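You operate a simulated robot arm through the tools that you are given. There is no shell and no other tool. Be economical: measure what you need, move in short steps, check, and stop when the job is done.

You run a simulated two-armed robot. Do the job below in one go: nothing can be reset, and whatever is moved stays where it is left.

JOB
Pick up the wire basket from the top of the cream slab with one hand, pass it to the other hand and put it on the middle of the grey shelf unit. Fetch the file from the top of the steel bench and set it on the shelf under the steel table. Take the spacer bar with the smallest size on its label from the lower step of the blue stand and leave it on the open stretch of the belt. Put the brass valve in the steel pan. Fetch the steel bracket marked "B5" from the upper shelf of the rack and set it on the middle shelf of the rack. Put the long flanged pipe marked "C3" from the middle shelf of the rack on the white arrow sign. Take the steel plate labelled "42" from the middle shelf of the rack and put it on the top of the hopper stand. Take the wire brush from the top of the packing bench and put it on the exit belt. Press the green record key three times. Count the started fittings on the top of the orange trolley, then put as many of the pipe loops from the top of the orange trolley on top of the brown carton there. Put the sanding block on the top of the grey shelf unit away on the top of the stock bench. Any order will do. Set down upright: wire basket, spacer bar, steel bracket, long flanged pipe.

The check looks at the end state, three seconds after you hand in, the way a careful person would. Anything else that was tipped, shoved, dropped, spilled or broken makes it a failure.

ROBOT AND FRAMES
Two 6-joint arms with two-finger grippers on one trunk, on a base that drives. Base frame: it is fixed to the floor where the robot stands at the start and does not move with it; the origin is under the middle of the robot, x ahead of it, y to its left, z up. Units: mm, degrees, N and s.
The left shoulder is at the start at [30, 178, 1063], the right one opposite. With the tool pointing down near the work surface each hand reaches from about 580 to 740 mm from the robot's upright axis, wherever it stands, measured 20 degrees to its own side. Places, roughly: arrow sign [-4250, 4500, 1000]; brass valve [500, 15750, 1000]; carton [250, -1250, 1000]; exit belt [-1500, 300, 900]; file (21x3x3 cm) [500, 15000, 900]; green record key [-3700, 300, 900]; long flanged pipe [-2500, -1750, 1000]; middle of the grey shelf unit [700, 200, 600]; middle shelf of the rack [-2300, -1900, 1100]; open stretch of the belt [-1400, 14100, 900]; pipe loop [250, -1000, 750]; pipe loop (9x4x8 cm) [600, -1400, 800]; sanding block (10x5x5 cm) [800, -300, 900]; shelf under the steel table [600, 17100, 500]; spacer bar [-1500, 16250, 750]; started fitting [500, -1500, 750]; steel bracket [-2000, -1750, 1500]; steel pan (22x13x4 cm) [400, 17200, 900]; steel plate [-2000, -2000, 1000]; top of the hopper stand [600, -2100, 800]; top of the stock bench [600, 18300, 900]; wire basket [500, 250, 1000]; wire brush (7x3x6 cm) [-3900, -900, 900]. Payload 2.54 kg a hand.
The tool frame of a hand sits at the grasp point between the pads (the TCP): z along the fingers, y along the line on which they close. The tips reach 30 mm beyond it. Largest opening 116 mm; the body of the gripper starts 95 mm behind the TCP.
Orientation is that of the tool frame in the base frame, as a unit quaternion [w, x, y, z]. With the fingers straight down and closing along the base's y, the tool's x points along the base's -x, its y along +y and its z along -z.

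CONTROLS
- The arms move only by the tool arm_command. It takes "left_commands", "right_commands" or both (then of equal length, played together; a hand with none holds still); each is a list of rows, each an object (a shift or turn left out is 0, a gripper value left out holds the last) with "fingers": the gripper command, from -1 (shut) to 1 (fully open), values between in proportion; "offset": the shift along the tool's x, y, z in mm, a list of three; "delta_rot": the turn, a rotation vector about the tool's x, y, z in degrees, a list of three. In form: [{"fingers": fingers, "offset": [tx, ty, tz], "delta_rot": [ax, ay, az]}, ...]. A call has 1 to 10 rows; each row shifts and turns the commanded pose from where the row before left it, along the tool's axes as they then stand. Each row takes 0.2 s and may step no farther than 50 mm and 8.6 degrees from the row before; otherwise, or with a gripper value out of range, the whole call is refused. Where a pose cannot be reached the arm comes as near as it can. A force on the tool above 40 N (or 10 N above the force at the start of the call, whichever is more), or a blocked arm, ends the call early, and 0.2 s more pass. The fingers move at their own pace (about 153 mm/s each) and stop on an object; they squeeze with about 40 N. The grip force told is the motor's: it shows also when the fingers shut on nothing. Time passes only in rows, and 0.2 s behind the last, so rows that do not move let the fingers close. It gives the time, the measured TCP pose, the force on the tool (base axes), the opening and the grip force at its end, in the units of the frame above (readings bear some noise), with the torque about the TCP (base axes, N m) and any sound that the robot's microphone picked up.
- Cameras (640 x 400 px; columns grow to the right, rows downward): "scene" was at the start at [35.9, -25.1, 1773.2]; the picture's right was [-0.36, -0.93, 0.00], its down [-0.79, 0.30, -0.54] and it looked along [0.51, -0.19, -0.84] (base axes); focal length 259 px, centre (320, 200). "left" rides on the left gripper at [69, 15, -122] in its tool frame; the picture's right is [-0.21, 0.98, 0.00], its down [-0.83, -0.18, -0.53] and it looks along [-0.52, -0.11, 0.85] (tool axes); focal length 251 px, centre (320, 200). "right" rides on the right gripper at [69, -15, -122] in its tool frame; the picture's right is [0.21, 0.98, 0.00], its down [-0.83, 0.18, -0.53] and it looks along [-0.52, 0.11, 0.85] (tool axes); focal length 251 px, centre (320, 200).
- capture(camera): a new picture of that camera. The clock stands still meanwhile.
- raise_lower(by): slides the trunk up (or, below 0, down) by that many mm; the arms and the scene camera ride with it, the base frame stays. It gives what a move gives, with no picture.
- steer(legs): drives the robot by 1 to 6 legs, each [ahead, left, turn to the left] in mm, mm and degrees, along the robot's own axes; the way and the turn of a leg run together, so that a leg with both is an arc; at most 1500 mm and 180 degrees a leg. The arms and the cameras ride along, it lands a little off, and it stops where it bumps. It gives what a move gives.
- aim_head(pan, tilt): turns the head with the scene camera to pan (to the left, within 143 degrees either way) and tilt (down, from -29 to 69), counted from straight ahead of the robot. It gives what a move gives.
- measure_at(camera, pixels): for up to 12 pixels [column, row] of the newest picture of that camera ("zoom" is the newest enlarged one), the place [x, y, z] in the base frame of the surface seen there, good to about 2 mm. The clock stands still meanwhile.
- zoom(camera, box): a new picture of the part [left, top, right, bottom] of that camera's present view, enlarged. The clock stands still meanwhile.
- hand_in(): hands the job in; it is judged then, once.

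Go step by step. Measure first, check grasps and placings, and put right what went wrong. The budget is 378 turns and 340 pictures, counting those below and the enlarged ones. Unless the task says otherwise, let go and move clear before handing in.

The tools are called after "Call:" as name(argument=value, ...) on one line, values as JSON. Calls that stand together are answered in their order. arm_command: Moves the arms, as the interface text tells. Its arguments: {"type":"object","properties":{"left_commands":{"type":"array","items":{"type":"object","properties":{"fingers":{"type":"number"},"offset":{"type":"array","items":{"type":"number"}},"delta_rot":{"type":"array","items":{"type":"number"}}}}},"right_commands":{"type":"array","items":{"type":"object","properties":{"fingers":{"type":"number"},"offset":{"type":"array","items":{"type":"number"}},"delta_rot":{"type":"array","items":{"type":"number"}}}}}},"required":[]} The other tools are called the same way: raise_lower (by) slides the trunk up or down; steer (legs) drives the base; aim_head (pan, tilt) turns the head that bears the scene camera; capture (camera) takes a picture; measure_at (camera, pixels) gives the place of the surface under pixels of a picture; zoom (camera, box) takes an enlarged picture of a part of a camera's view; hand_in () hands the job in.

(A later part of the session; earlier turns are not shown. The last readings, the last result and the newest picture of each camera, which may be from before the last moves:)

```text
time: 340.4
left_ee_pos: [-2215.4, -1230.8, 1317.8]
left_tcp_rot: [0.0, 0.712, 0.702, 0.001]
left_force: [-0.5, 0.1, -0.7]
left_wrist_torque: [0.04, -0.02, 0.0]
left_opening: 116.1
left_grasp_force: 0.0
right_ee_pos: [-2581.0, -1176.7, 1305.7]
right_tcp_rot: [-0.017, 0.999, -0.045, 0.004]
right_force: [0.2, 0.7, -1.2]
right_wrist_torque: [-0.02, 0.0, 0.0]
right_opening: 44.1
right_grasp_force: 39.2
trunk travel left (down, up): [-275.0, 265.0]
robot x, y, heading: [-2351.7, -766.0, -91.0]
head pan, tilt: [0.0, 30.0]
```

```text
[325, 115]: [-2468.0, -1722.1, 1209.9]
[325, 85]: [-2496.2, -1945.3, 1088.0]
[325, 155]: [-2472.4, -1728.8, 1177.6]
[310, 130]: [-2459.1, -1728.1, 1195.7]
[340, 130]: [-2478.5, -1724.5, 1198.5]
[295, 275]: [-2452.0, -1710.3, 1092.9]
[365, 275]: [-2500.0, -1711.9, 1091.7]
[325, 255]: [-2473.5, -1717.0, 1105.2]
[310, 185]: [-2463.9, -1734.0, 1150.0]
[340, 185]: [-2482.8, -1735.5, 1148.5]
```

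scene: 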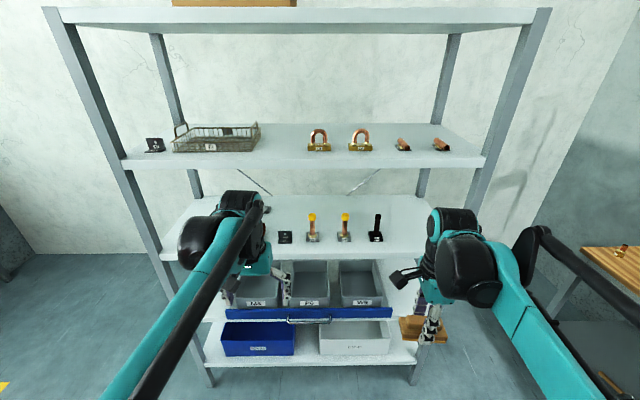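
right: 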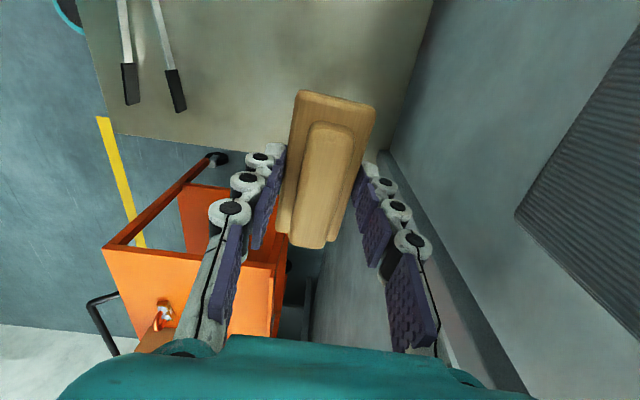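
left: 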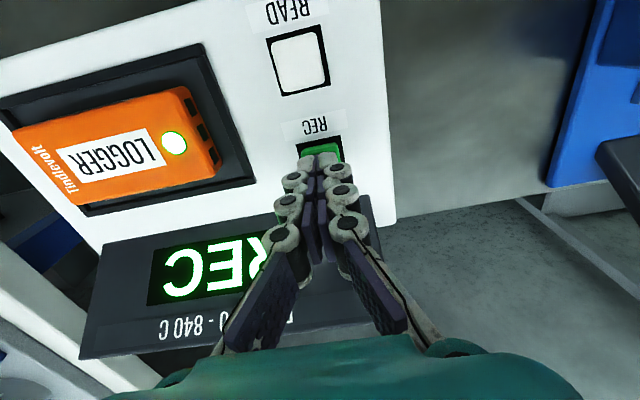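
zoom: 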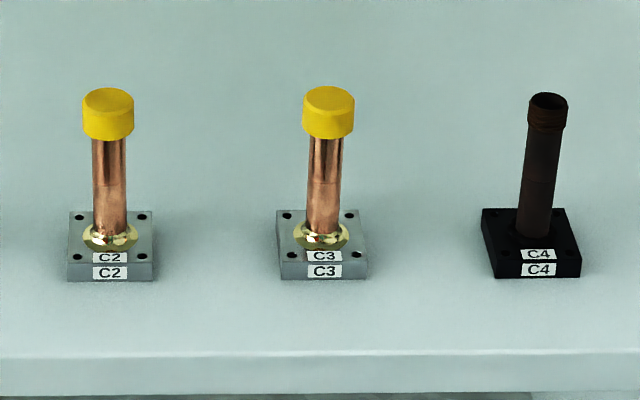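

C3's tube axis (−2473,−1740), free tube z 1125–1187. Pitch the left hand, extend, and line up.

Call:
arm_command(left_commands=[{"delta_rot": [0, -8.57, 0], "fingers": 0.1}, {"delta_rot": [0, -8.57, 0]}, {"delta_rot": [0, -8.57, 0]}, {"delta_rot": [0, -8.57, 0]}, {"delta_rot": [0, -8.57, 0]}, {"delta_rot": [0, -8.57, 0]}, {"delta_rot": [0, -8.57, 0]}, {"offset": [4.4, 0, 46.7]}, {"offset": [4.4, 0, 46.7]}, {"offset": [4.4, 0, 46.7]}])

Call:
arm_command(left_commands=[{"offset": [4.4, 0, 46.7]}, {"offset": [4.4, 0, 46.7]}, {"offset": [4.4, 0, 46.7]}, {}])

Call:
steer(legs=[[0, -258, 1]])

Call:
capture(camera="left")

```text
time: 342.6
left_ee_pos: [-2217.4, -1347.5, 1234.2]
left_tcp_rot: [0.351, 0.617, 0.609, -0.354]
left_force: [0.4, -0.7, -0.1]
left_wrist_torque: [0.03, -0.03, 0.0]
left_opening: 63.4
left_grasp_force: 0.0
right_ee_pos: [-2581.2, -1178.7, 1304.1]
right_tcp_rot: [-0.018, 0.999, -0.045, 0.004]
right_force: [-0.1, -0.6, -1.7]
right_wrist_torque: [0.07, -0.04, -0.01]
right_opening: 43.9
right_grasp_force: 40.5
trunk travel left (down, up): [-275.0, 265.0]
robot x, y, heading: [-2352.5, -765.2, -90.8]
head pan, tilt: [0.0, 30.0]
```

```text
time: 343.6
left_ee_pos: [-2216.9, -1459.6, 1155.5]
left_tcp_rot: [0.352, 0.616, 0.608, -0.356]
left_force: [1.0, 0.7, 0.3]
left_wrist_torque: [0.01, -0.01, 0.0]
left_opening: 63.9
left_grasp_force: 0.0
right_ee_pos: [-2581.0, -1176.2, 1306.6]
right_tcp_rot: [-0.015, 0.999, -0.045, 0.004]
right_force: [-0.6, 0.2, -1.1]
right_wrist_torque: [-0.01, -0.01, 0.02]
right_opening: 44.1
right_grasp_force: 40.3
trunk travel left (down, up): [-275.0, 265.0]
robot x, y, heading: [-2349.7, -767.1, -90.9]
head pan, tilt: [0.0, 30.0]
```

```text
time: 345.5
left_ee_pos: [-2461.9, -1456.6, 1154.9]
left_tcp_rot: [0.354, 0.612, 0.614, -0.352]
left_force: [-0.5, 0.0, -0.1]
left_wrist_torque: [0.02, -0.04, 0.06]
left_opening: 63.7
left_grasp_force: 0.1
right_ee_pos: [-2831.2, -1180.1, 1305.6]
right_tcp_rot: [-0.017, 0.999, -0.037, 0.005]
right_force: [0.2, 0.1, -1.5]
right_wrist_torque: [-0.01, -0.07, -0.01]
right_opening: 43.9
right_grasp_force: 39.8
trunk travel left (down, up): [-275.0, 265.0]
robot x, y, heading: [-2609.5, -764.9, -89.9]
head pan, tilt: [0.0, 30.0]
```

```text
202 pictures are left
```

left: 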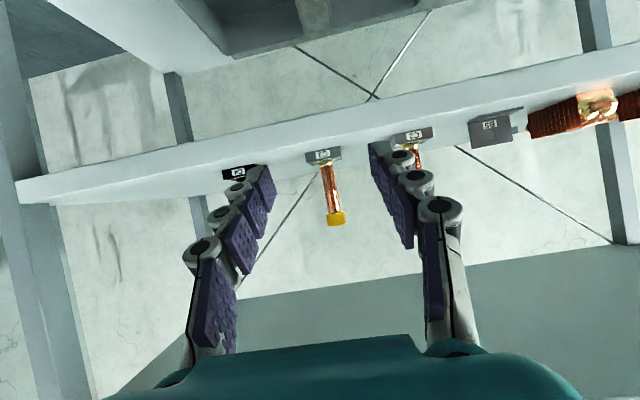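

Call:
steer(legs=[[225, -11, 0]])

Call:
capture(camera="left")

Call:
measure_at(camera="left", pixels=[[330, 200], [325, 180], [335, 230]])

```text
time: 347.2
left_ee_pos: [-2470.8, -1683.1, 1153.8]
left_tcp_rot: [0.354, 0.611, 0.614, -0.351]
left_force: [0.0, 0.8, -0.7]
left_wrist_torque: [0.04, 0.0, 0.0]
left_opening: 63.8
left_grasp_force: 0.1
right_ee_pos: [-2842.0, -1406.3, 1305.8]
right_tcp_rot: [-0.016, 0.999, -0.036, 0.004]
right_force: [-1.1, -0.1, -1.6]
right_wrist_torque: [0.04, -0.03, 0.0]
right_opening: 43.8
right_grasp_force: 39.8
trunk travel left (down, up): [-275.0, 265.0]
robot x, y, heading: [-2615.4, -990.4, -89.8]
head pan, tilt: [0.0, 30.0]
```

```text
201 pictures are left
```

left: 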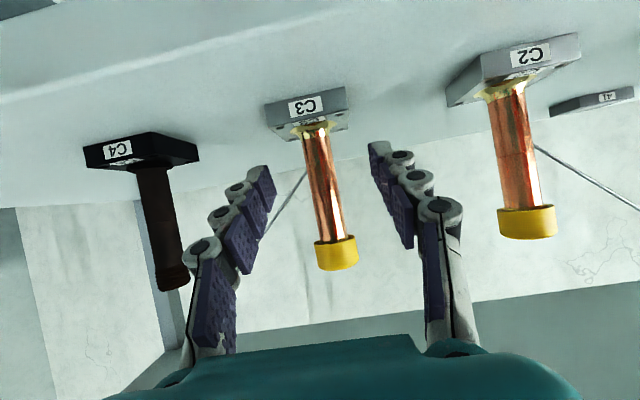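

```text
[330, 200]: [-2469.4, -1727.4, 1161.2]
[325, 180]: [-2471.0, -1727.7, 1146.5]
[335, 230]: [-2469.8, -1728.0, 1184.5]
```

Advance 50 mm and grip the tube.

Call:
arm_command(left_commands=[{"offset": [-12.5, 0, 21.6]}, {"offset": [-12.5, 0, 21.6]}, {}, {"fingers": -0.4}, {"fingers": -1}, {"fingers": -1}, {}])

Call:
arm_command(left_commands=[{"offset": [-17, 0, -10]}, {"offset": [-26, 0, -15]}, {}])

Call:
capture(camera="left")

```text
time: 348.8
left_ee_pos: [-2470.1, -1733.1, 1155.6]
left_tcp_rot: [0.355, 0.61, 0.615, -0.352]
left_force: [-0.4, -2.2, 4.2]
left_wrist_torque: [-0.15, 0.08, 0.01]
left_opening: 20.5
left_grasp_force: 39.6
right_ee_pos: [-2841.6, -1405.0, 1305.8]
right_tcp_rot: [-0.017, 0.999, -0.037, 0.004]
right_force: [-0.3, 0.2, -1.6]
right_wrist_torque: [-0.02, 0.02, 0.03]
right_opening: 43.8
right_grasp_force: 39.9
trunk travel left (down, up): [-275.0, 265.0]
robot x, y, heading: [-2621.9, -991.3, -89.6]
head pan, tilt: [0.0, 30.0]
```

```text
time: 349.6
left_ee_pos: [-2471.6, -1732.4, 1204.4]
left_tcp_rot: [0.355, 0.611, 0.615, -0.351]
left_force: [0.3, -0.7, -4.7]
left_wrist_torque: [-0.03, 0.01, 0.0]
left_opening: 20.6
left_grasp_force: 39.9
right_ee_pos: [-2840.5, -1406.7, 1305.3]
right_tcp_rot: [-0.016, 0.999, -0.035, 0.004]
right_force: [0.2, -0.1, -1.6]
right_wrist_torque: [-0.01, 0.0, 0.0]
right_opening: 43.9
right_grasp_force: 39.9
trunk travel left (down, up): [-275.0, 265.0]
robot x, y, heading: [-2615.3, -991.3, -89.5]
head pan, tilt: [0.0, 30.0]
```

```text
200 pictures are left
```

left: 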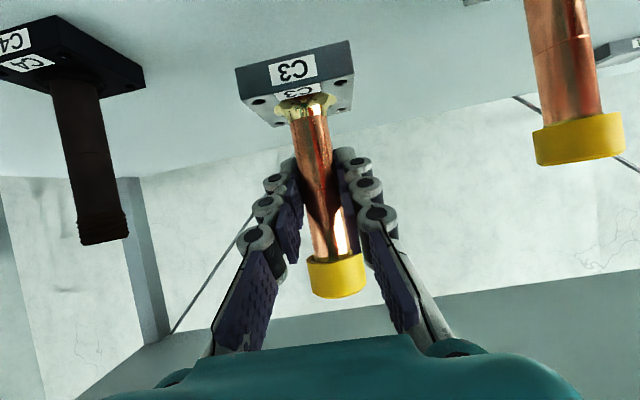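

Pipe C3 held upright. Back out, turn to face +y via the open side and look down the lane.

Call:
steer(legs=[[-250, 0, 0], [0, 0, -90], [0, 0, -90]])

Call:
aim_head(pan=0, tilt=20)

Call:
capture(camera="scene")

```text
time: 359.1
left_ee_pos: [-2762.7, 0.6, 1204.7]
left_tcp_rot: [0.353, -0.612, 0.613, 0.353]
left_force: [-0.2, 0.3, -5.2]
left_wrist_torque: [0.03, -0.01, -0.01]
left_opening: 20.3
left_grasp_force: 39.8
right_ee_pos: [-2395.5, -327.7, 1305.4]
right_tcp_rot: [-0.004, 0.04, 0.999, -0.016]
right_force: [-0.6, 0.5, -1.3]
right_wrist_torque: [-0.03, 0.0, 0.01]
right_opening: 44.0
right_grasp_force: 39.7
trunk travel left (down, up): [-275.0, 265.0]
robot x, y, heading: [-2623.6, -742.8, 89.6]
head pan, tilt: [0.0, 30.0]
```

```text
time: 359.8
left_ee_pos: [-2762.2, 0.3, 1204.8]
left_tcp_rot: [0.353, -0.612, 0.613, 0.353]
left_force: [0.0, -0.1, -4.4]
left_wrist_torque: [-0.05, -0.02, -0.01]
left_opening: 20.5
left_grasp_force: 40.0
right_ee_pos: [-2395.1, -328.3, 1305.0]
right_tcp_rot: [-0.004, 0.04, 0.999, -0.017]
right_force: [0.6, -0.4, -1.6]
right_wrist_torque: [-0.02, -0.02, -0.02]
right_opening: 43.9
right_grasp_force: 40.2
trunk travel left (down, up): [-275.0, 265.0]
robot x, y, heading: [-2623.4, -740.6, 89.8]
head pan, tilt: [0.0, 20.0]
```

```text
199 pictures are left
```

scene: 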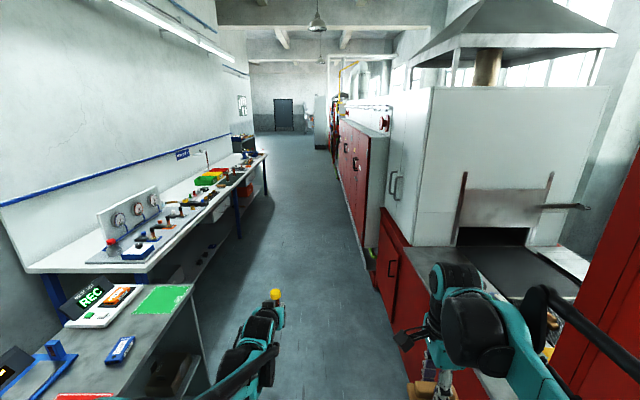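

The lane is clear. Drive ahead 3000 and look for the white arrow sign.

Call:
steer(legs=[[1500, 40, 0.3], [1500, 0, 0], [700, 0, 0]])

Call:
aim_head(pan=45, tilt=25)

Call:
capture(camera="scene")

```text
refused: leg 1 is longer than a leg can be; nothing moved
```

```text
time: 360.9
left_ee_pos: [-2762.6, 1.5, 1204.7]
left_tcp_rot: [0.354, -0.612, 0.613, 0.353]
left_force: [-0.2, -0.2, -4.3]
left_wrist_torque: [-0.05, 0.03, -0.04]
left_opening: 20.7
left_grasp_force: 40.5
right_ee_pos: [-2395.4, -327.8, 1304.7]
right_tcp_rot: [-0.003, 0.04, 0.999, -0.017]
right_force: [-0.2, 0.1, -1.2]
right_wrist_torque: [0.01, 0.02, 0.02]
right_opening: 44.0
right_grasp_force: 40.0
trunk travel left (down, up): [-275.0, 265.0]
robot x, y, heading: [-2620.0, -739.0, 89.8]
head pan, tilt: [45.0, 25.0]
```

```text
198 pictures are left
```

scene: 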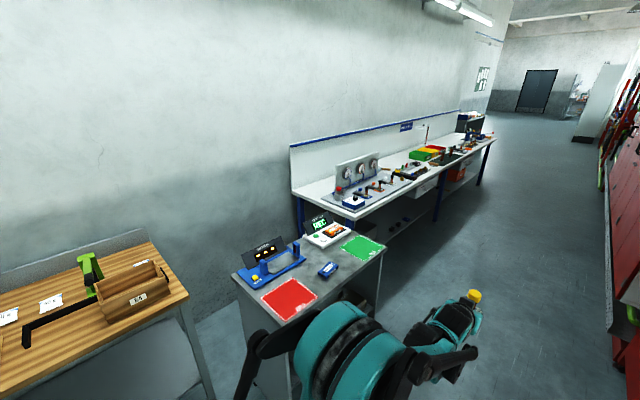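

Call:
steer(legs=[[1450, 30, 0.2], [1450, 0, 0], [900, 0, 0]])

Call:
capture(camera="scene")

```text
time: 379.2
left_ee_pos: [-2752.1, 3806.6, 1204.0]
left_tcp_rot: [0.354, -0.611, 0.615, 0.352]
left_force: [0.3, -1.3, -4.8]
left_wrist_torque: [-0.04, 0.02, 0.02]
left_opening: 20.4
left_grasp_force: 39.7
right_ee_pos: [-2384.8, 3475.3, 1305.8]
right_tcp_rot: [-0.004, 0.042, 0.999, -0.016]
right_force: [0.4, -0.2, -1.4]
right_wrist_torque: [0.01, 0.0, 0.01]
right_opening: 43.7
right_grasp_force: 40.1
trunk travel left (down, up): [-275.0, 265.0]
robot x, y, heading: [-2610.6, 3063.2, 89.5]
head pan, tilt: [45.0, 25.0]
```

```text
197 pictures are left
```

scene: 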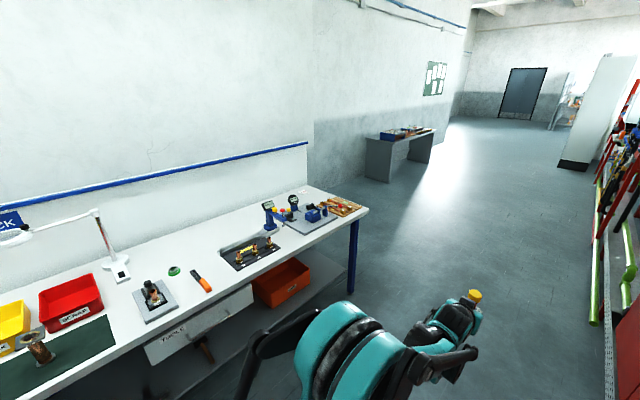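

Call:
zoom(camera="scene", box=[100, 170, 380, 345])

Call:
zoom(camera="scene", box=[355, 50, 455, 190])

Call:
measure_at(camera="scene", pixels=[[365, 212], [305, 190], [270, 250], [385, 137], [430, 130], [300, 215], [200, 280], [345, 205]])

```text
2.29 times, centred on (240, 258) of scene
```

zoom: 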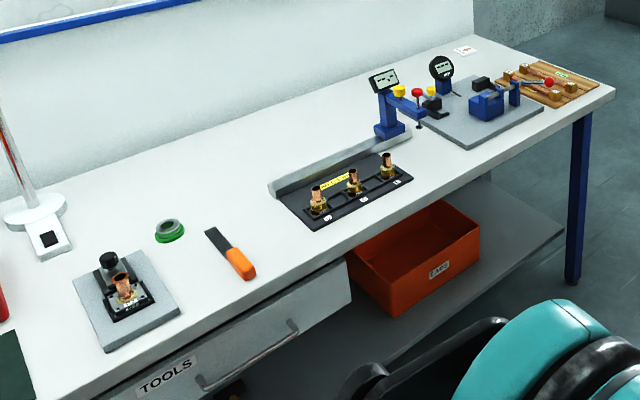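

```text
2.86 times, centred on (405, 120) of scene
```

zoom: 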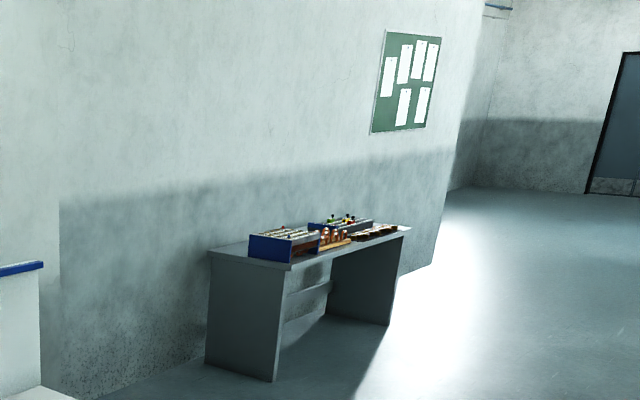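

```text
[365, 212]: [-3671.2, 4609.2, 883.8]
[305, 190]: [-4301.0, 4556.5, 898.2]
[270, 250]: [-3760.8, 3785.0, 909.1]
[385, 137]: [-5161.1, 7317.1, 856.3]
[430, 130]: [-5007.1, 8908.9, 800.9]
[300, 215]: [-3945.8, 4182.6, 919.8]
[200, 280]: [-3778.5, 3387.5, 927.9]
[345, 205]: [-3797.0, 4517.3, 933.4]
```

Call:
zoom(camera="scene", box=[285, 178, 333, 208])

Call:
measure_at(camera="zoom", pixels=[[240, 175], [150, 150], [330, 200], [250, 220], [230, 140]])

```text
13.33 times, centred on (309, 193) of scene
```

zoom: 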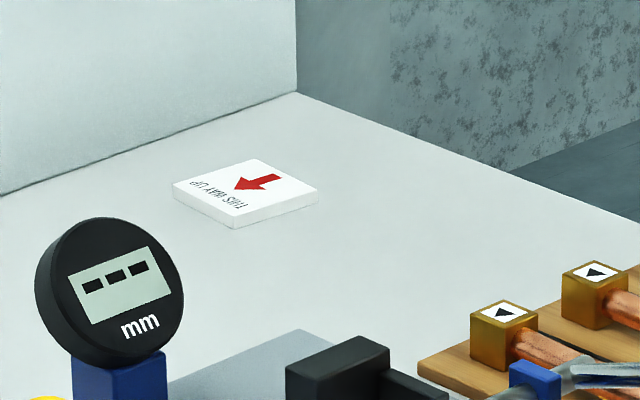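

```text
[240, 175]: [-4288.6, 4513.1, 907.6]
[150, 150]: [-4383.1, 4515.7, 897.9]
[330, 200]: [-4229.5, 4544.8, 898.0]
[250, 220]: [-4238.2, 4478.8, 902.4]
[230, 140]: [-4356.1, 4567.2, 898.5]
```

The arrow sign is the small white plate at about (−4275,4510), z 898–908, near the far end of the bench. I'll approach from the bench's end: drive past, turn to face −y.

Call:
steer(legs=[[1450, 0, 0.5], [720, 0, 0], [0, 0, 90], [0, 0, 90], [0, -1200, 0]])

Call:
aim_head(pan=-20, tilt=35)

Call:
capture(camera="scene")

```text
time: 403.4
left_ee_pos: [-3649.1, 4490.7, 1205.9]
left_tcp_rot: [0.356, 0.607, 0.618, -0.349]
left_force: [-0.1, -0.7, -4.1]
left_wrist_torque: [0.06, 0.01, -0.03]
left_opening: 20.6
left_grasp_force: 40.0
right_ee_pos: [-4024.1, 4813.2, 1304.7]
right_tcp_rot: [-0.016, 0.999, -0.029, 0.004]
right_force: [-0.1, -0.7, -0.3]
right_wrist_torque: [-0.01, 0.0, -0.02]
right_opening: 44.0
right_grasp_force: 39.9
trunk travel left (down, up): [-275.0, 265.0]
robot x, y, heading: [-3809.6, 5232.2, -88.9]
head pan, tilt: [45.0, 25.0]
```

```text
time: 404.7
left_ee_pos: [-3649.0, 4490.8, 1204.0]
left_tcp_rot: [0.357, 0.606, 0.619, -0.348]
left_force: [0.3, 0.7, -5.0]
left_wrist_torque: [0.03, 0.01, 0.02]
left_opening: 20.3
left_grasp_force: 40.1
right_ee_pos: [-4023.5, 4812.8, 1305.9]
right_tcp_rot: [-0.016, 0.999, -0.029, 0.003]
right_force: [-0.6, -0.3, -1.2]
right_wrist_torque: [-0.02, 0.03, 0.02]
right_opening: 43.7
right_grasp_force: 39.7
trunk travel left (down, up): [-275.0, 265.0]
robot x, y, heading: [-3810.6, 5230.4, -89.0]
head pan, tilt: [-20.0, 35.0]
```

```text
193 pictures are left
```

scene: 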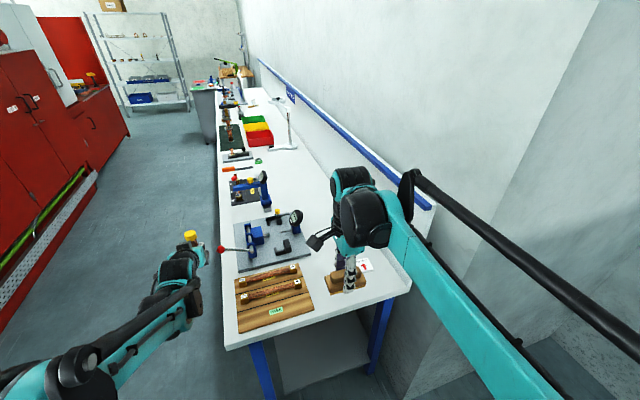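

Call:
measure_at(camera="scene", pixels=[[470, 120], [560, 180], [590, 340], [540, 370], [400, 370], [365, 264], [410, 290], [225, 345], [365, 258], [360, 268]])

Call:
zoom(camera="scene", box=[340, 240, 404, 280])

```text
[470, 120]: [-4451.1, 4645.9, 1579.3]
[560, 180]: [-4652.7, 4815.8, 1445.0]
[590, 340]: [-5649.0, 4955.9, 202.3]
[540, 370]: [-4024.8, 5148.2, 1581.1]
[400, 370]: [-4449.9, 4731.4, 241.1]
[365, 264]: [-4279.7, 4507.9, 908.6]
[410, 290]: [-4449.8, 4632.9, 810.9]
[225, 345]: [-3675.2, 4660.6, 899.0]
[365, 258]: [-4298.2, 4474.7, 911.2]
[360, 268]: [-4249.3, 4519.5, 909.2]
```

```text
10.00 times, centred on (372, 260) of scene
```

zoom: 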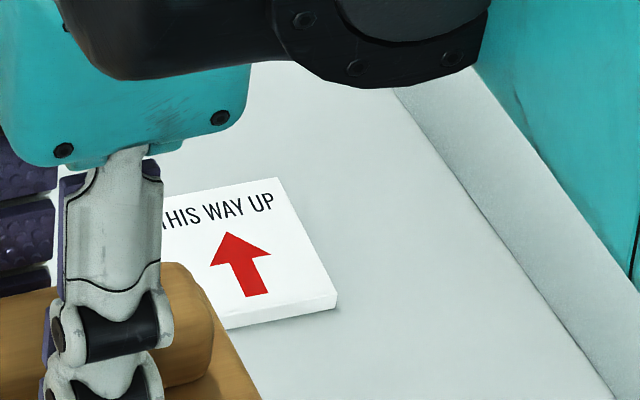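

The wall ends at y≈4816; I'll tuck the right hand, shift the left inward and extend it, then move right 525 and back 75.

Call:
arm_command(left_commands=[{"offset": [0, -35, 0]}, {"offset": [0, -35, 0]}, {"offset": [0, -30, 0]}, {"offset": [-15, 0, 26]}, {"offset": [-15, 0, 26]}, {}], right_commands=[{"offset": [0, -35, 0]}, {"offset": [0, -35, 0]}, {"offset": [0, -30, 0]}, {}, {}, {}])

Call:
steer(legs=[[-75, 0, -1], [0, -525, 0]])

Call:
capture(camera="scene")

Call:
capture(camera="left")

```text
time: 406.1
left_ee_pos: [-3748.3, 4430.0, 1204.6]
left_tcp_rot: [0.357, 0.606, 0.619, -0.349]
left_force: [0.7, 0.9, -4.7]
left_wrist_torque: [0.05, -0.02, 0.01]
left_opening: 20.6
left_grasp_force: 39.8
right_ee_pos: [-4016.9, 4912.2, 1309.8]
right_tcp_rot: [-0.017, 0.999, -0.03, 0.004]
right_force: [0.0, 0.6, -2.3]
right_wrist_torque: [-0.01, 0.0, 0.0]
right_opening: 43.9
right_grasp_force: 40.6
trunk travel left (down, up): [-275.0, 265.0]
robot x, y, heading: [-3807.5, 5228.0, -89.1]
head pan, tilt: [-20.0, 35.0]
```

```text
time: 409.8
left_ee_pos: [-4287.5, 4503.7, 1202.8]
left_tcp_rot: [0.352, 0.613, 0.612, -0.353]
left_force: [0.2, 0.5, -5.2]
left_wrist_torque: [0.03, 0.02, 0.01]
left_opening: 20.4
left_grasp_force: 40.2
right_ee_pos: [-4549.4, 4991.9, 1309.6]
right_tcp_rot: [-0.015, 0.999, -0.04, 0.004]
right_force: [0.2, -0.1, -1.1]
right_wrist_torque: [0.0, -0.02, 0.0]
right_opening: 43.6
right_grasp_force: 40.1
trunk travel left (down, up): [-275.0, 265.0]
robot x, y, heading: [-4334.4, 5307.7, -89.9]
head pan, tilt: [-20.0, 35.0]
```

```text
191 pictures are left
```

scene: 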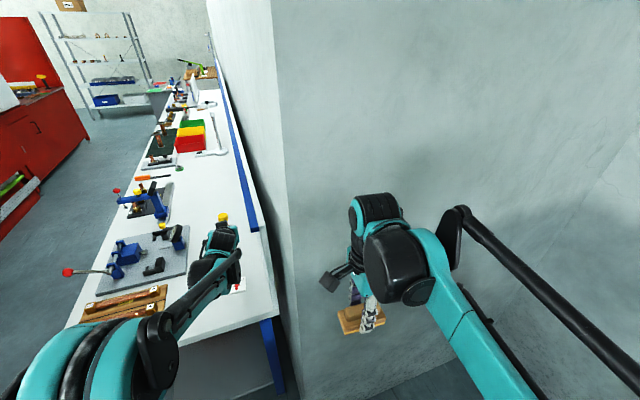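

```text
190 pictures are left
```

left: 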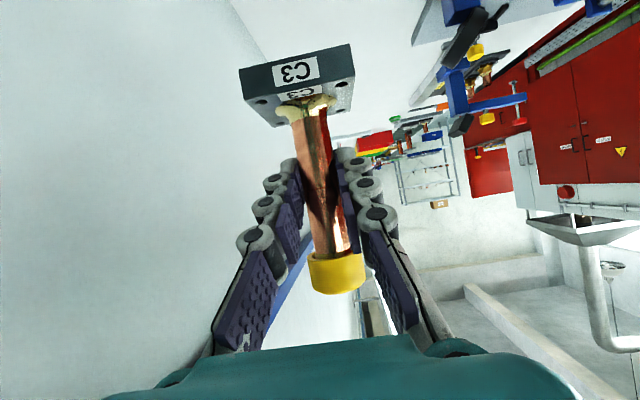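

Call:
zoom(camera="scene", box=[200, 260, 280, 310])

Call:
measure_at(camera="zoom", pixels=[[368, 145], [372, 225], [300, 255], [335, 195], [250, 265], [330, 160]])

```text
8.00 times, centred on (240, 285) of scene
```

zoom: 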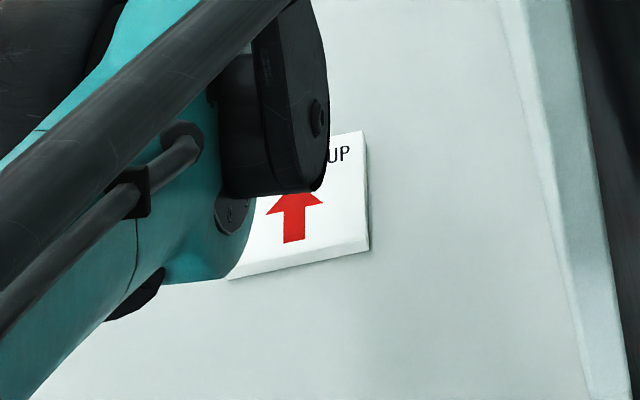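

```text
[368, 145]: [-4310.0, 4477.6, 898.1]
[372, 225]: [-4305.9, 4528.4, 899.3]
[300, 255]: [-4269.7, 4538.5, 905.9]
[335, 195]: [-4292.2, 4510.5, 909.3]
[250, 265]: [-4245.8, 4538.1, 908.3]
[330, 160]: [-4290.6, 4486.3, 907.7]
```

The sign's centre ≈ (−4268,4503), top z 908. Shift the pipe over it and lower.

Call:
arm_command(left_commands=[{"offset": [3, 21, -5]}, {"offset": [41, 0, 24]}, {"offset": [41, 0, 24]}, {"offset": [41, 0, 24]}, {"offset": [35, 0, 20]}, {}])

Call:
capture(camera="left")

Call:
zoom(camera="scene", box=[190, 230, 302, 300])

```text
time: 411.2
left_ee_pos: [-4266.3, 4509.7, 1020.8]
left_tcp_rot: [0.354, 0.612, 0.613, -0.352]
left_force: [0.4, -0.4, -4.8]
left_wrist_torque: [0.06, 0.0, 0.0]
left_opening: 20.5
left_grasp_force: 40.3
right_ee_pos: [-4548.1, 4992.9, 1310.1]
right_tcp_rot: [-0.017, 0.999, -0.04, 0.005]
right_force: [0.3, 0.8, -1.1]
right_wrist_torque: [-0.01, 0.03, 0.0]
right_opening: 43.8
right_grasp_force: 40.6
trunk travel left (down, up): [-275.0, 265.0]
robot x, y, heading: [-4325.9, 5303.4, -90.0]
head pan, tilt: [-20.0, 35.0]
```

```text
188 pictures are left
```

left: 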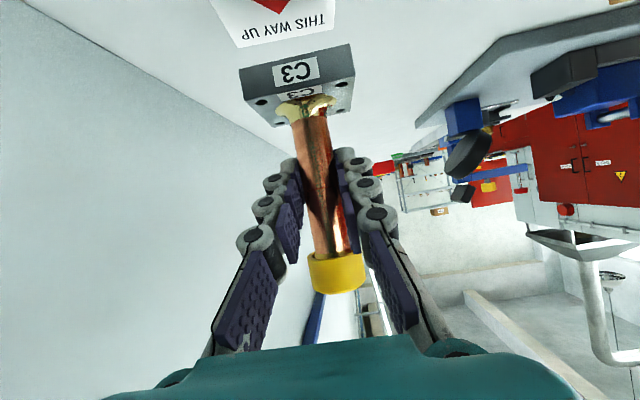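

```text
5.71 times, centred on (246, 265) of scene
```

zoom: 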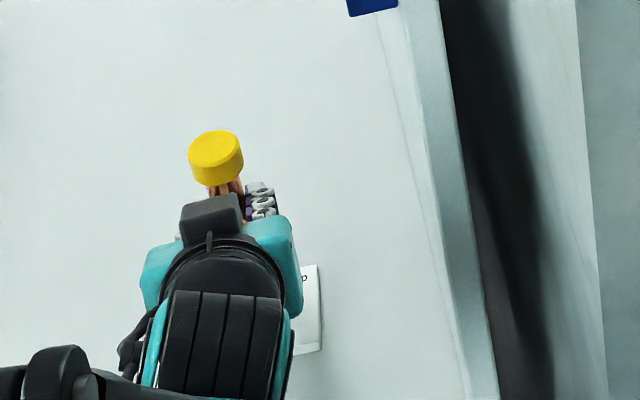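

Call:
measure_at(camera="left", pixels=[[240, 44], [333, 28], [218, 8], [336, 5], [245, 90], [350, 68], [270, 5]])

Call:
zoom(camera="left", box=[190, 0, 390, 125])

```text
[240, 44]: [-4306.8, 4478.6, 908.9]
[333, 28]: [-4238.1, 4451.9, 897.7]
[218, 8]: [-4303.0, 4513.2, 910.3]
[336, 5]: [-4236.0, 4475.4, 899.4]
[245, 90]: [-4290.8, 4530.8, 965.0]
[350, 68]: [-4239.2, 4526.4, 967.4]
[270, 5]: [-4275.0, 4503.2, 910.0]
```

```text
3.20 times, centred on (290, 62) of left
```

zoom: 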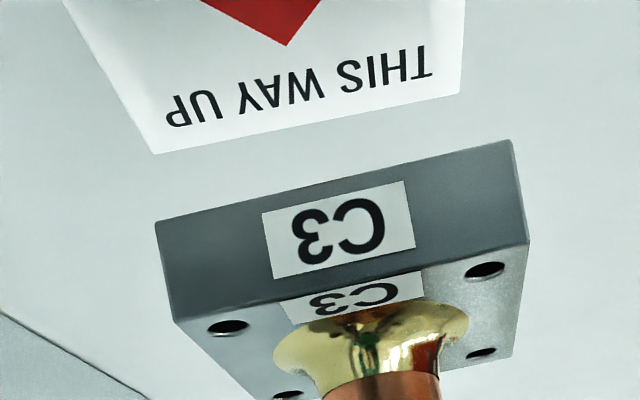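

Call:
measure_at(camera="zoom", pixels=[[160, 147], [450, 90], [300, 115]])

Call:
arm_command(left_commands=[{"offset": [17, -6, 10]}, {"offset": [13, 0, 7.5]}, {}])

Call:
capture(camera="left")

```text
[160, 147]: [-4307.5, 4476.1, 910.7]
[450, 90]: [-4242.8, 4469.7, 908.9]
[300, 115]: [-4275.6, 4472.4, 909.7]
```

```text
time: 412.0
left_ee_pos: [-4273.4, 4508.2, 985.6]
left_tcp_rot: [0.353, 0.613, 0.612, -0.353]
left_force: [0.6, 0.0, -4.6]
left_wrist_torque: [0.04, 0.02, 0.02]
left_opening: 20.7
left_grasp_force: 40.0
right_ee_pos: [-4547.5, 4991.8, 1308.8]
right_tcp_rot: [-0.016, 0.999, -0.04, 0.004]
right_force: [0.8, -0.4, -2.5]
right_wrist_torque: [0.0, -0.04, -0.02]
right_opening: 44.1
right_grasp_force: 40.1
trunk travel left (down, up): [-275.0, 265.0]
robot x, y, heading: [-4328.9, 5306.0, -90.1]
head pan, tilt: [-20.0, 35.0]
```

```text
185 pictures are left
```

left: 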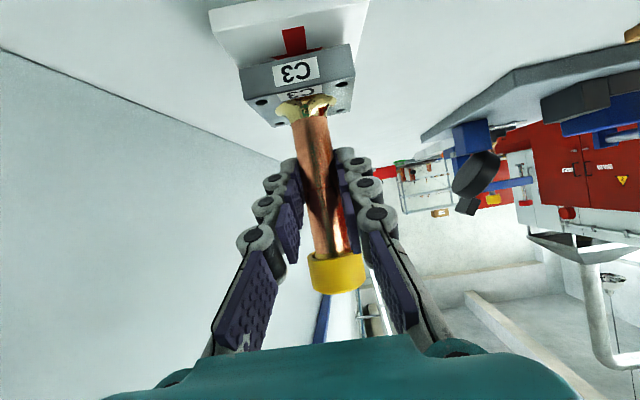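

Call:
arm_command(left_commands=[{"offset": [3.5, 0, 2]}, {"offset": [1.73, 0, 1]}, {"offset": [1.73, 0, 1]}, {}])

Call:
arm_command(left_commands=[{"offset": [1.73, 0, 1]}, {}])

```text
time: 413.0
left_ee_pos: [-4272.5, 4509.6, 977.8]
left_tcp_rot: [0.354, 0.612, 0.613, -0.353]
left_force: [0.1, -0.3, -3.8]
left_wrist_torque: [0.06, -0.02, -0.01]
left_opening: 20.5
left_grasp_force: 40.3
right_ee_pos: [-4548.6, 4991.6, 1309.0]
right_tcp_rot: [-0.016, 0.999, -0.039, 0.004]
right_force: [0.6, 0.5, -1.5]
right_wrist_torque: [-0.01, -0.01, 0.01]
right_opening: 44.1
right_grasp_force: 40.0
trunk travel left (down, up): [-275.0, 265.0]
robot x, y, heading: [-4333.3, 5305.8, -89.9]
head pan, tilt: [-20.0, 35.0]
```

```text
time: 413.6
left_ee_pos: [-4271.7, 4509.9, 976.2]
left_tcp_rot: [0.353, 0.613, 0.613, -0.352]
left_force: [1.5, -1.1, -1.9]
left_wrist_torque: [-0.08, -0.06, 0.0]
left_opening: 20.6
left_grasp_force: 39.9
right_ee_pos: [-4547.2, 4991.9, 1309.4]
right_tcp_rot: [-0.016, 0.999, -0.04, 0.004]
right_force: [-0.6, 1.4, -0.6]
right_wrist_torque: [-0.02, -0.01, -0.01]
right_opening: 44.0
right_grasp_force: 40.2
trunk travel left (down, up): [-275.0, 265.0]
robot x, y, heading: [-4330.8, 5304.6, -90.1]
head pan, tilt: [-20.0, 35.0]
```

Call:
arm_command(left_commands=[{"offset": [1.2, 0, 0.7]}, {}])

Call:
arm_command(left_commands=[{"fingers": -0.3}, {"fingers": 0}, {}])

Call:
steer(legs=[[-150, 0, 0]])

Call:
capture(camera="left")

Call:
zoom(camera="scene", box=[190, 200, 302, 300])

```text
time: 414.2
left_ee_pos: [-4273.1, 4510.3, 975.6]
left_tcp_rot: [0.354, 0.612, 0.612, -0.353]
left_force: [0.6, -3.3, 9.4]
left_wrist_torque: [-0.31, -0.02, 0.02]
left_opening: 20.4
left_grasp_force: 39.9
right_ee_pos: [-4546.7, 4993.4, 1310.0]
right_tcp_rot: [-0.016, 0.999, -0.039, 0.004]
right_force: [0.1, 0.2, -1.9]
right_wrist_torque: [0.02, 0.04, 0.03]
right_opening: 43.9
right_grasp_force: 39.7
trunk travel left (down, up): [-275.0, 265.0]
robot x, y, heading: [-4331.6, 5305.3, -90.1]
head pan, tilt: [-20.0, 35.0]
```

```text
time: 415.0
left_ee_pos: [-4272.3, 4510.1, 974.8]
left_tcp_rot: [0.353, 0.612, 0.613, -0.353]
left_force: [-0.3, -0.4, -0.1]
left_wrist_torque: [-0.02, 0.03, -0.02]
left_opening: 58.0
left_grasp_force: 0.0
right_ee_pos: [-4547.7, 4990.9, 1310.2]
right_tcp_rot: [-0.017, 0.999, -0.04, 0.005]
right_force: [-0.7, 0.1, -1.5]
right_wrist_torque: [0.0, 0.04, 0.01]
right_opening: 43.9
right_grasp_force: 39.7
trunk travel left (down, up): [-275.0, 265.0]
robot x, y, heading: [-4333.9, 5308.4, -90.1]
head pan, tilt: [-20.0, 35.0]
```

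```text
time: 416.4
left_ee_pos: [-4273.6, 4661.5, 975.8]
left_tcp_rot: [0.354, 0.613, 0.612, -0.354]
left_force: [-0.5, 0.6, 0.5]
left_wrist_torque: [-0.01, 0.0, 0.01]
left_opening: 57.9
left_grasp_force: 0.0
right_ee_pos: [-4547.1, 5143.8, 1309.2]
right_tcp_rot: [-0.017, 0.999, -0.04, 0.004]
right_force: [0.0, 0.4, -1.3]
right_wrist_torque: [-0.02, 0.01, -0.02]
right_opening: 44.0
right_grasp_force: 40.2
trunk travel left (down, up): [-275.0, 265.0]
robot x, y, heading: [-4328.8, 5453.9, -90.2]
head pan, tilt: [-20.0, 35.0]
```

```text
184 pictures are left
```

left: 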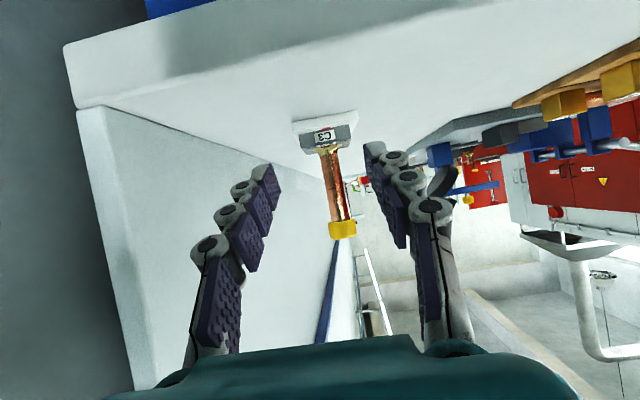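

```text
4.00 times, centred on (246, 250) of scene
```

zoom: 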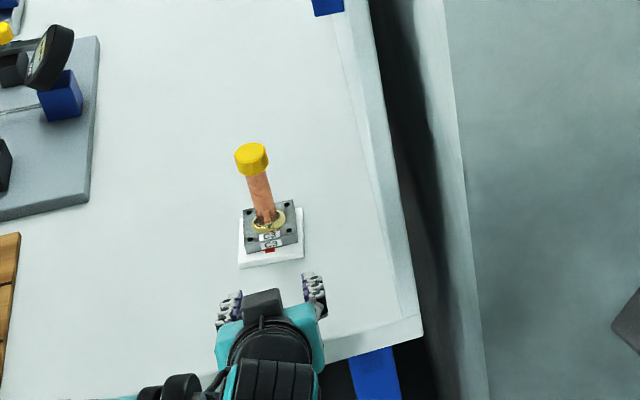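

C3 stands upright on the sign. Reset the left hand, return to the lane and head north.

Call:
arm_command(left_commands=[{"offset": [-14, 0, -48], "fingers": 1}, {"offset": [-14, 0, -48]}, {"offset": [-14, 0, -48]}, {"delta_rot": [0, 8.57, 0], "offset": [-10, 0, -30]}, {"delta_rot": [0, 8.57, 0], "offset": [-10, 0, -30]}, {"delta_rot": [0, 8.57, 0], "offset": [-10, 0, -30]}, {"delta_rot": [0, 8.57, 0], "offset": [0, 0, -30]}, {"delta_rot": [0, 8.57, 0], "offset": [0, 0, -30]}, {"delta_rot": [0, 8.57, 0], "offset": [0, 0, -30]}, {"delta_rot": [0, 8.57, 0], "offset": [0, 0, 0]}])

Call:
steer(legs=[[-150, 0, 0], [0, 1450, 0], [0, 0, 90], [0, 0, 90]])

Call:
aim_head(pan=0, tilt=20)

Call:
capture(camera="scene")

```text
time: 418.6
left_ee_pos: [-4274.0, 4850.8, 1242.2]
left_tcp_rot: [-0.002, 0.707, 0.707, 0.002]
left_force: [-0.8, -0.4, -0.5]
left_wrist_torque: [0.05, -0.01, -0.02]
left_opening: 115.9
left_grasp_force: 0.2
right_ee_pos: [-4548.6, 5140.1, 1307.4]
right_tcp_rot: [-0.017, 0.999, -0.039, 0.004]
right_force: [-0.4, -0.8, -0.4]
right_wrist_torque: [0.02, 0.02, -0.02]
right_opening: 43.9
right_grasp_force: 39.6
trunk travel left (down, up): [-275.0, 265.0]
robot x, y, heading: [-4332.8, 5459.2, -90.1]
head pan, tilt: [-20.0, 35.0]
```

```text
time: 434.5
left_ee_pos: [-2947.8, 6200.8, 1243.2]
left_tcp_rot: [0.001, 0.713, -0.701, 0.001]
left_force: [0.6, 0.2, 0.2]
left_wrist_torque: [0.03, 0.0, 0.03]
left_opening: 116.1
left_grasp_force: 0.2
right_ee_pos: [-2669.1, 5916.6, 1309.4]
right_tcp_rot: [-0.004, 0.031, 0.999, -0.017]
right_force: [-0.4, 0.2, -1.2]
right_wrist_torque: [0.01, -0.04, 0.0]
right_opening: 44.0
right_grasp_force: 39.7
trunk travel left (down, up): [-275.0, 265.0]
robot x, y, heading: [-2877.1, 5600.5, 90.7]
head pan, tilt: [-20.0, 35.0]
```

```text
time: 435.3
left_ee_pos: [-2948.5, 6200.5, 1244.1]
left_tcp_rot: [0.001, 0.713, -0.701, 0.0]
left_force: [0.1, -0.1, 1.1]
left_wrist_torque: [0.0, -0.01, -0.01]
left_opening: 116.0
left_grasp_force: 0.1
right_ee_pos: [-2669.6, 5915.8, 1309.0]
right_tcp_rot: [-0.004, 0.031, 0.999, -0.015]
right_force: [0.4, -0.4, -1.3]
right_wrist_torque: [0.01, 0.03, 0.02]
right_opening: 44.1
right_grasp_force: 39.9
trunk travel left (down, up): [-275.0, 265.0]
robot x, y, heading: [-2884.0, 5602.3, 90.7]
head pan, tilt: [0.0, 20.0]
```

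```text
182 pictures are left
```

scene: 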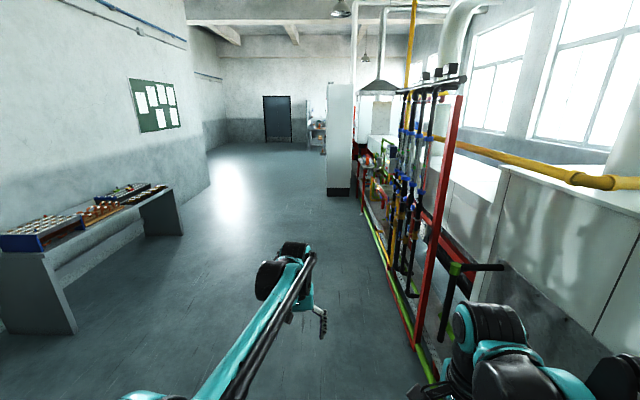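

Call:
measure_at(camera="scene", pixels=[[415, 340], [470, 268], [375, 225], [328, 190], [350, 185], [265, 140], [185, 235], [210, 170], [280, 170], [460, 80], [345, 85]])

Call:
zoom(camera="scene", box=[200, 70, 420, 210])

```text
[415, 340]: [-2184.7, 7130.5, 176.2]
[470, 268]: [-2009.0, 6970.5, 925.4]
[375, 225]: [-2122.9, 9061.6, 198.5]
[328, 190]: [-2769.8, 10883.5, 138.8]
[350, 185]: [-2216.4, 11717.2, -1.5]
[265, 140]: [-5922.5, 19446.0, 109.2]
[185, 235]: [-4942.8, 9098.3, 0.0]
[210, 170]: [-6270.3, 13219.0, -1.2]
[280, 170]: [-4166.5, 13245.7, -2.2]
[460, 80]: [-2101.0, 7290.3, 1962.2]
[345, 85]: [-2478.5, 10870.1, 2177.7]
```

```text
2.86 times, centred on (310, 140) of scene
```

zoom: 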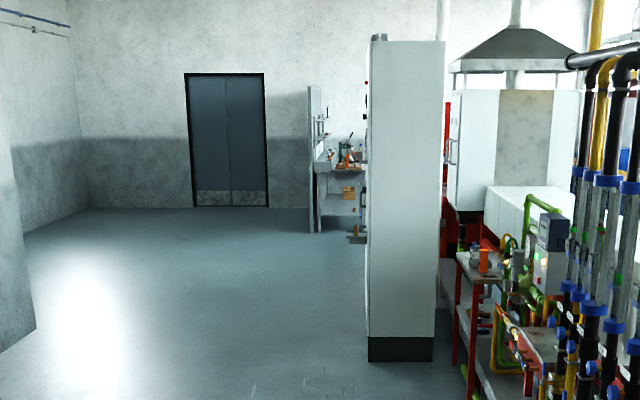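

The white cabinet juts to x −2770 at y≈10900. Move to x≈−3700 and drive up to y≈11300.

Call:
steer(legs=[[1200, 800, -0.7], [1500, 0, 0], [1500, 0, 0], [1500, 0, 0]])

Call:
aim_head(pan=-45, tilt=18)

Call:
capture(camera="scene")

```text
time: 463.5
left_ee_pos: [-3748.0, 11885.8, 1243.6]
left_tcp_rot: [0.002, 0.711, -0.704, 0.001]
left_force: [-0.3, 0.7, -0.3]
left_wrist_torque: [-0.01, 0.0, 0.01]
left_opening: 115.8
left_grasp_force: 0.2
right_ee_pos: [-3471.2, 11596.9, 1309.8]
right_tcp_rot: [-0.004, 0.035, 0.999, -0.016]
right_force: [0.2, 0.5, -1.4]
right_wrist_torque: [0.05, -0.01, -0.02]
right_opening: 43.8
right_grasp_force: 40.7
trunk travel left (down, up): [-275.0, 265.0]
robot x, y, heading: [-3683.6, 11279.2, 90.3]
head pan, tilt: [0.0, 20.0]
```

```text
time: 464.6
left_ee_pos: [-3746.1, 11884.7, 1244.1]
left_tcp_rot: [0.0, 0.71, -0.704, 0.001]
left_force: [-0.4, 0.4, 0.5]
left_wrist_torque: [-0.02, 0.01, -0.03]
left_opening: 116.1
left_grasp_force: 0.1
right_ee_pos: [-3471.1, 11598.7, 1309.2]
right_tcp_rot: [-0.005, 0.034, 0.999, -0.016]
right_force: [-1.0, 0.8, -1.0]
right_wrist_torque: [0.01, 0.03, -0.02]
right_opening: 43.8
right_grasp_force: 39.8
trunk travel left (down, up): [-275.0, 265.0]
robot x, y, heading: [-3683.2, 11280.2, 90.2]
head pan, tilt: [-45.0, 18.0]
```

```text
180 pictures are left
```

scene: 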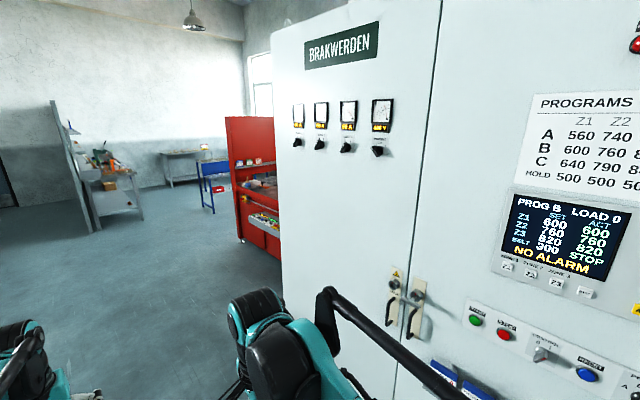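

Call:
steer(legs=[[1500, 0, 0]])

Call:
capture(camera="scene")

Call:
measure_at(camera="scene", pixels=[[40, 250], [150, 250], [200, 200], [300, 250], [400, 200], [500, 200], [320, 150], [600, 250], [250, 300], [450, 300]])

```text
time: 472.1
left_ee_pos: [-3768.9, 13393.0, 1244.3]
left_tcp_rot: [0.002, 0.714, -0.7, 0.0]
left_force: [-0.1, -0.3, 0.9]
left_wrist_torque: [-0.02, -0.01, 0.01]
left_opening: 115.9
left_grasp_force: 0.0
right_ee_pos: [-3490.1, 13108.7, 1309.0]
right_tcp_rot: [-0.004, 0.03, 0.999, -0.016]
right_force: [0.0, 0.0, -1.8]
right_wrist_torque: [-0.06, 0.04, -0.03]
right_opening: 43.9
right_grasp_force: 39.5
trunk travel left (down, up): [-275.0, 265.0]
robot x, y, heading: [-3701.5, 12792.8, 90.7]
head pan, tilt: [-45.0, 18.0]
```

```text
179 pictures are left
```

scene: 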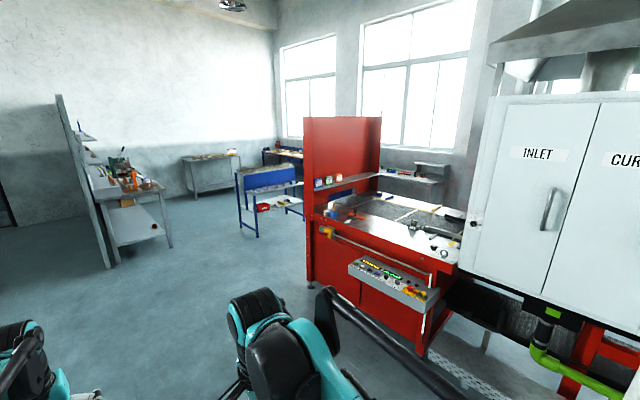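

```text
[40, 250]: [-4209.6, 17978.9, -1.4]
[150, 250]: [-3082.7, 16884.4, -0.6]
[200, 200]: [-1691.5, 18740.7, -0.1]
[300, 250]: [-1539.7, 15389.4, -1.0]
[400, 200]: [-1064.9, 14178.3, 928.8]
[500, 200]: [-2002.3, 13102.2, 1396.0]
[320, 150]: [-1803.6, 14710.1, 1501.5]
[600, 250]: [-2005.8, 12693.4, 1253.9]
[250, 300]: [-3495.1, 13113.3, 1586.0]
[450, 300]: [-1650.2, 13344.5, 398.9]
```

Blue stand at px (265,195), belt with red panel at right. Drive closer to the blue stand.

Call:
steer(legs=[[1500, -300, 0], [1300, -300, 0]])

Call:
aim_head(pan=-75, tilt=25)

Call:
capture(camera="scene")

```text
refused: leg 1 is longer than a leg can be; nothing moved
```

```text
time: 473.0
left_ee_pos: [-3769.1, 13392.3, 1243.4]
left_tcp_rot: [0.001, 0.713, -0.701, 0.0]
left_force: [0.5, 0.9, 0.2]
left_wrist_torque: [-0.02, -0.02, 0.04]
left_opening: 116.0
left_grasp_force: 0.0
right_ee_pos: [-3489.4, 13108.4, 1308.7]
right_tcp_rot: [-0.004, 0.031, 0.999, -0.017]
right_force: [0.7, 0.1, -1.8]
right_wrist_torque: [-0.01, -0.01, 0.02]
right_opening: 43.9
right_grasp_force: 40.5
trunk travel left (down, up): [-275.0, 265.0]
robot x, y, heading: [-3702.4, 12792.9, 90.9]
head pan, tilt: [-75.0, 25.0]
```

```text
178 pictures are left
```

scene: 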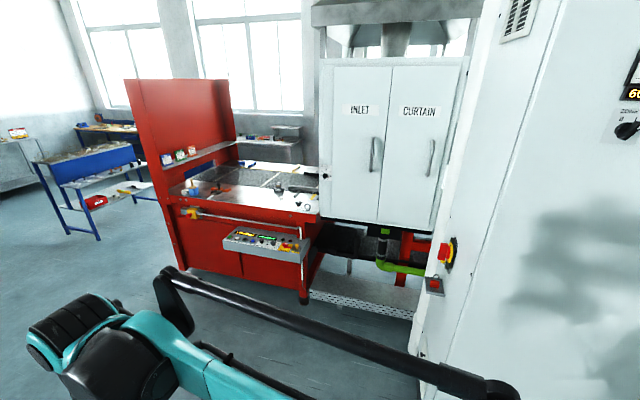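

Call:
steer(legs=[[1400, -300, -0.9], [1300, -300, 0]])

Call:
capture(camera="scene")

```text
time: 486.5
left_ee_pos: [-3127.2, 16105.0, 1242.8]
left_tcp_rot: [-0.001, -0.703, 0.712, 0.0]
left_force: [-1.1, 0.0, -0.5]
left_wrist_torque: [-0.01, -0.03, 0.02]
left_opening: 116.1
left_grasp_force: 0.0
right_ee_pos: [-2857.6, 15812.6, 1308.9]
right_tcp_rot: [-0.004, 0.046, 0.999, -0.016]
right_force: [-0.3, -0.3, -2.4]
right_wrist_torque: [0.01, 0.02, -0.02]
right_opening: 44.0
right_grasp_force: 39.4
trunk travel left (down, up): [-275.0, 265.0]
robot x, y, heading: [-3074.0, 15500.8, 89.1]
head pan, tilt: [-75.0, 25.0]
```

```text
177 pictures are left
```

scene: 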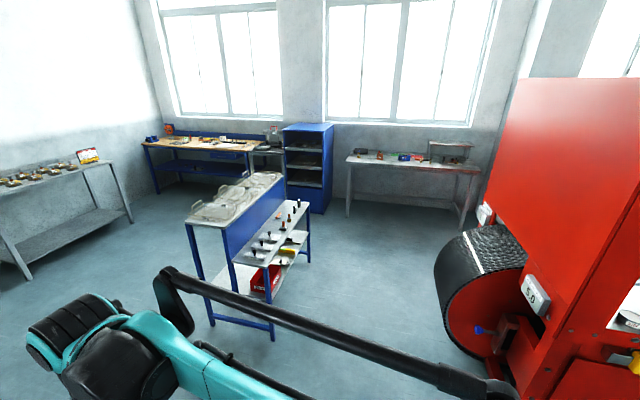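

Call:
zoom(camera="scene", box=[180, 165, 330, 345])

Call:
measure_at(camera="scene", pixels=[[232, 265], [305, 205], [272, 240], [290, 215], [272, 335], [308, 260], [440, 330], [480, 230], [455, 300], [350, 215], [150, 190], [225, 230]])

```text
2.22 times, centred on (255, 255) of scene
```

zoom: 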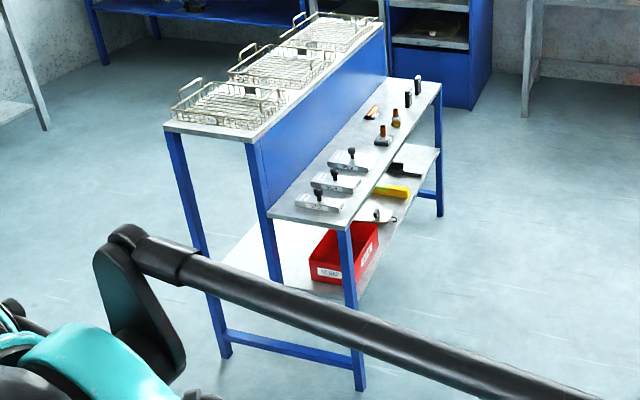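

```text
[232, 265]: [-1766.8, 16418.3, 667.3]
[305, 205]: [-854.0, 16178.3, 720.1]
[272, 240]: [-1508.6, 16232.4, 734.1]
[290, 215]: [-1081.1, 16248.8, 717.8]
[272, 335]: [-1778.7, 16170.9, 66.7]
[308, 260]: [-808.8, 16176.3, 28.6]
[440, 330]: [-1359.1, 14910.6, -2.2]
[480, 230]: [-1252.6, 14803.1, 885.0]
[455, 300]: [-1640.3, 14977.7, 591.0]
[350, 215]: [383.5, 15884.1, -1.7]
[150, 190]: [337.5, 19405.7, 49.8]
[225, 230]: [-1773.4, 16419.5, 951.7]
```

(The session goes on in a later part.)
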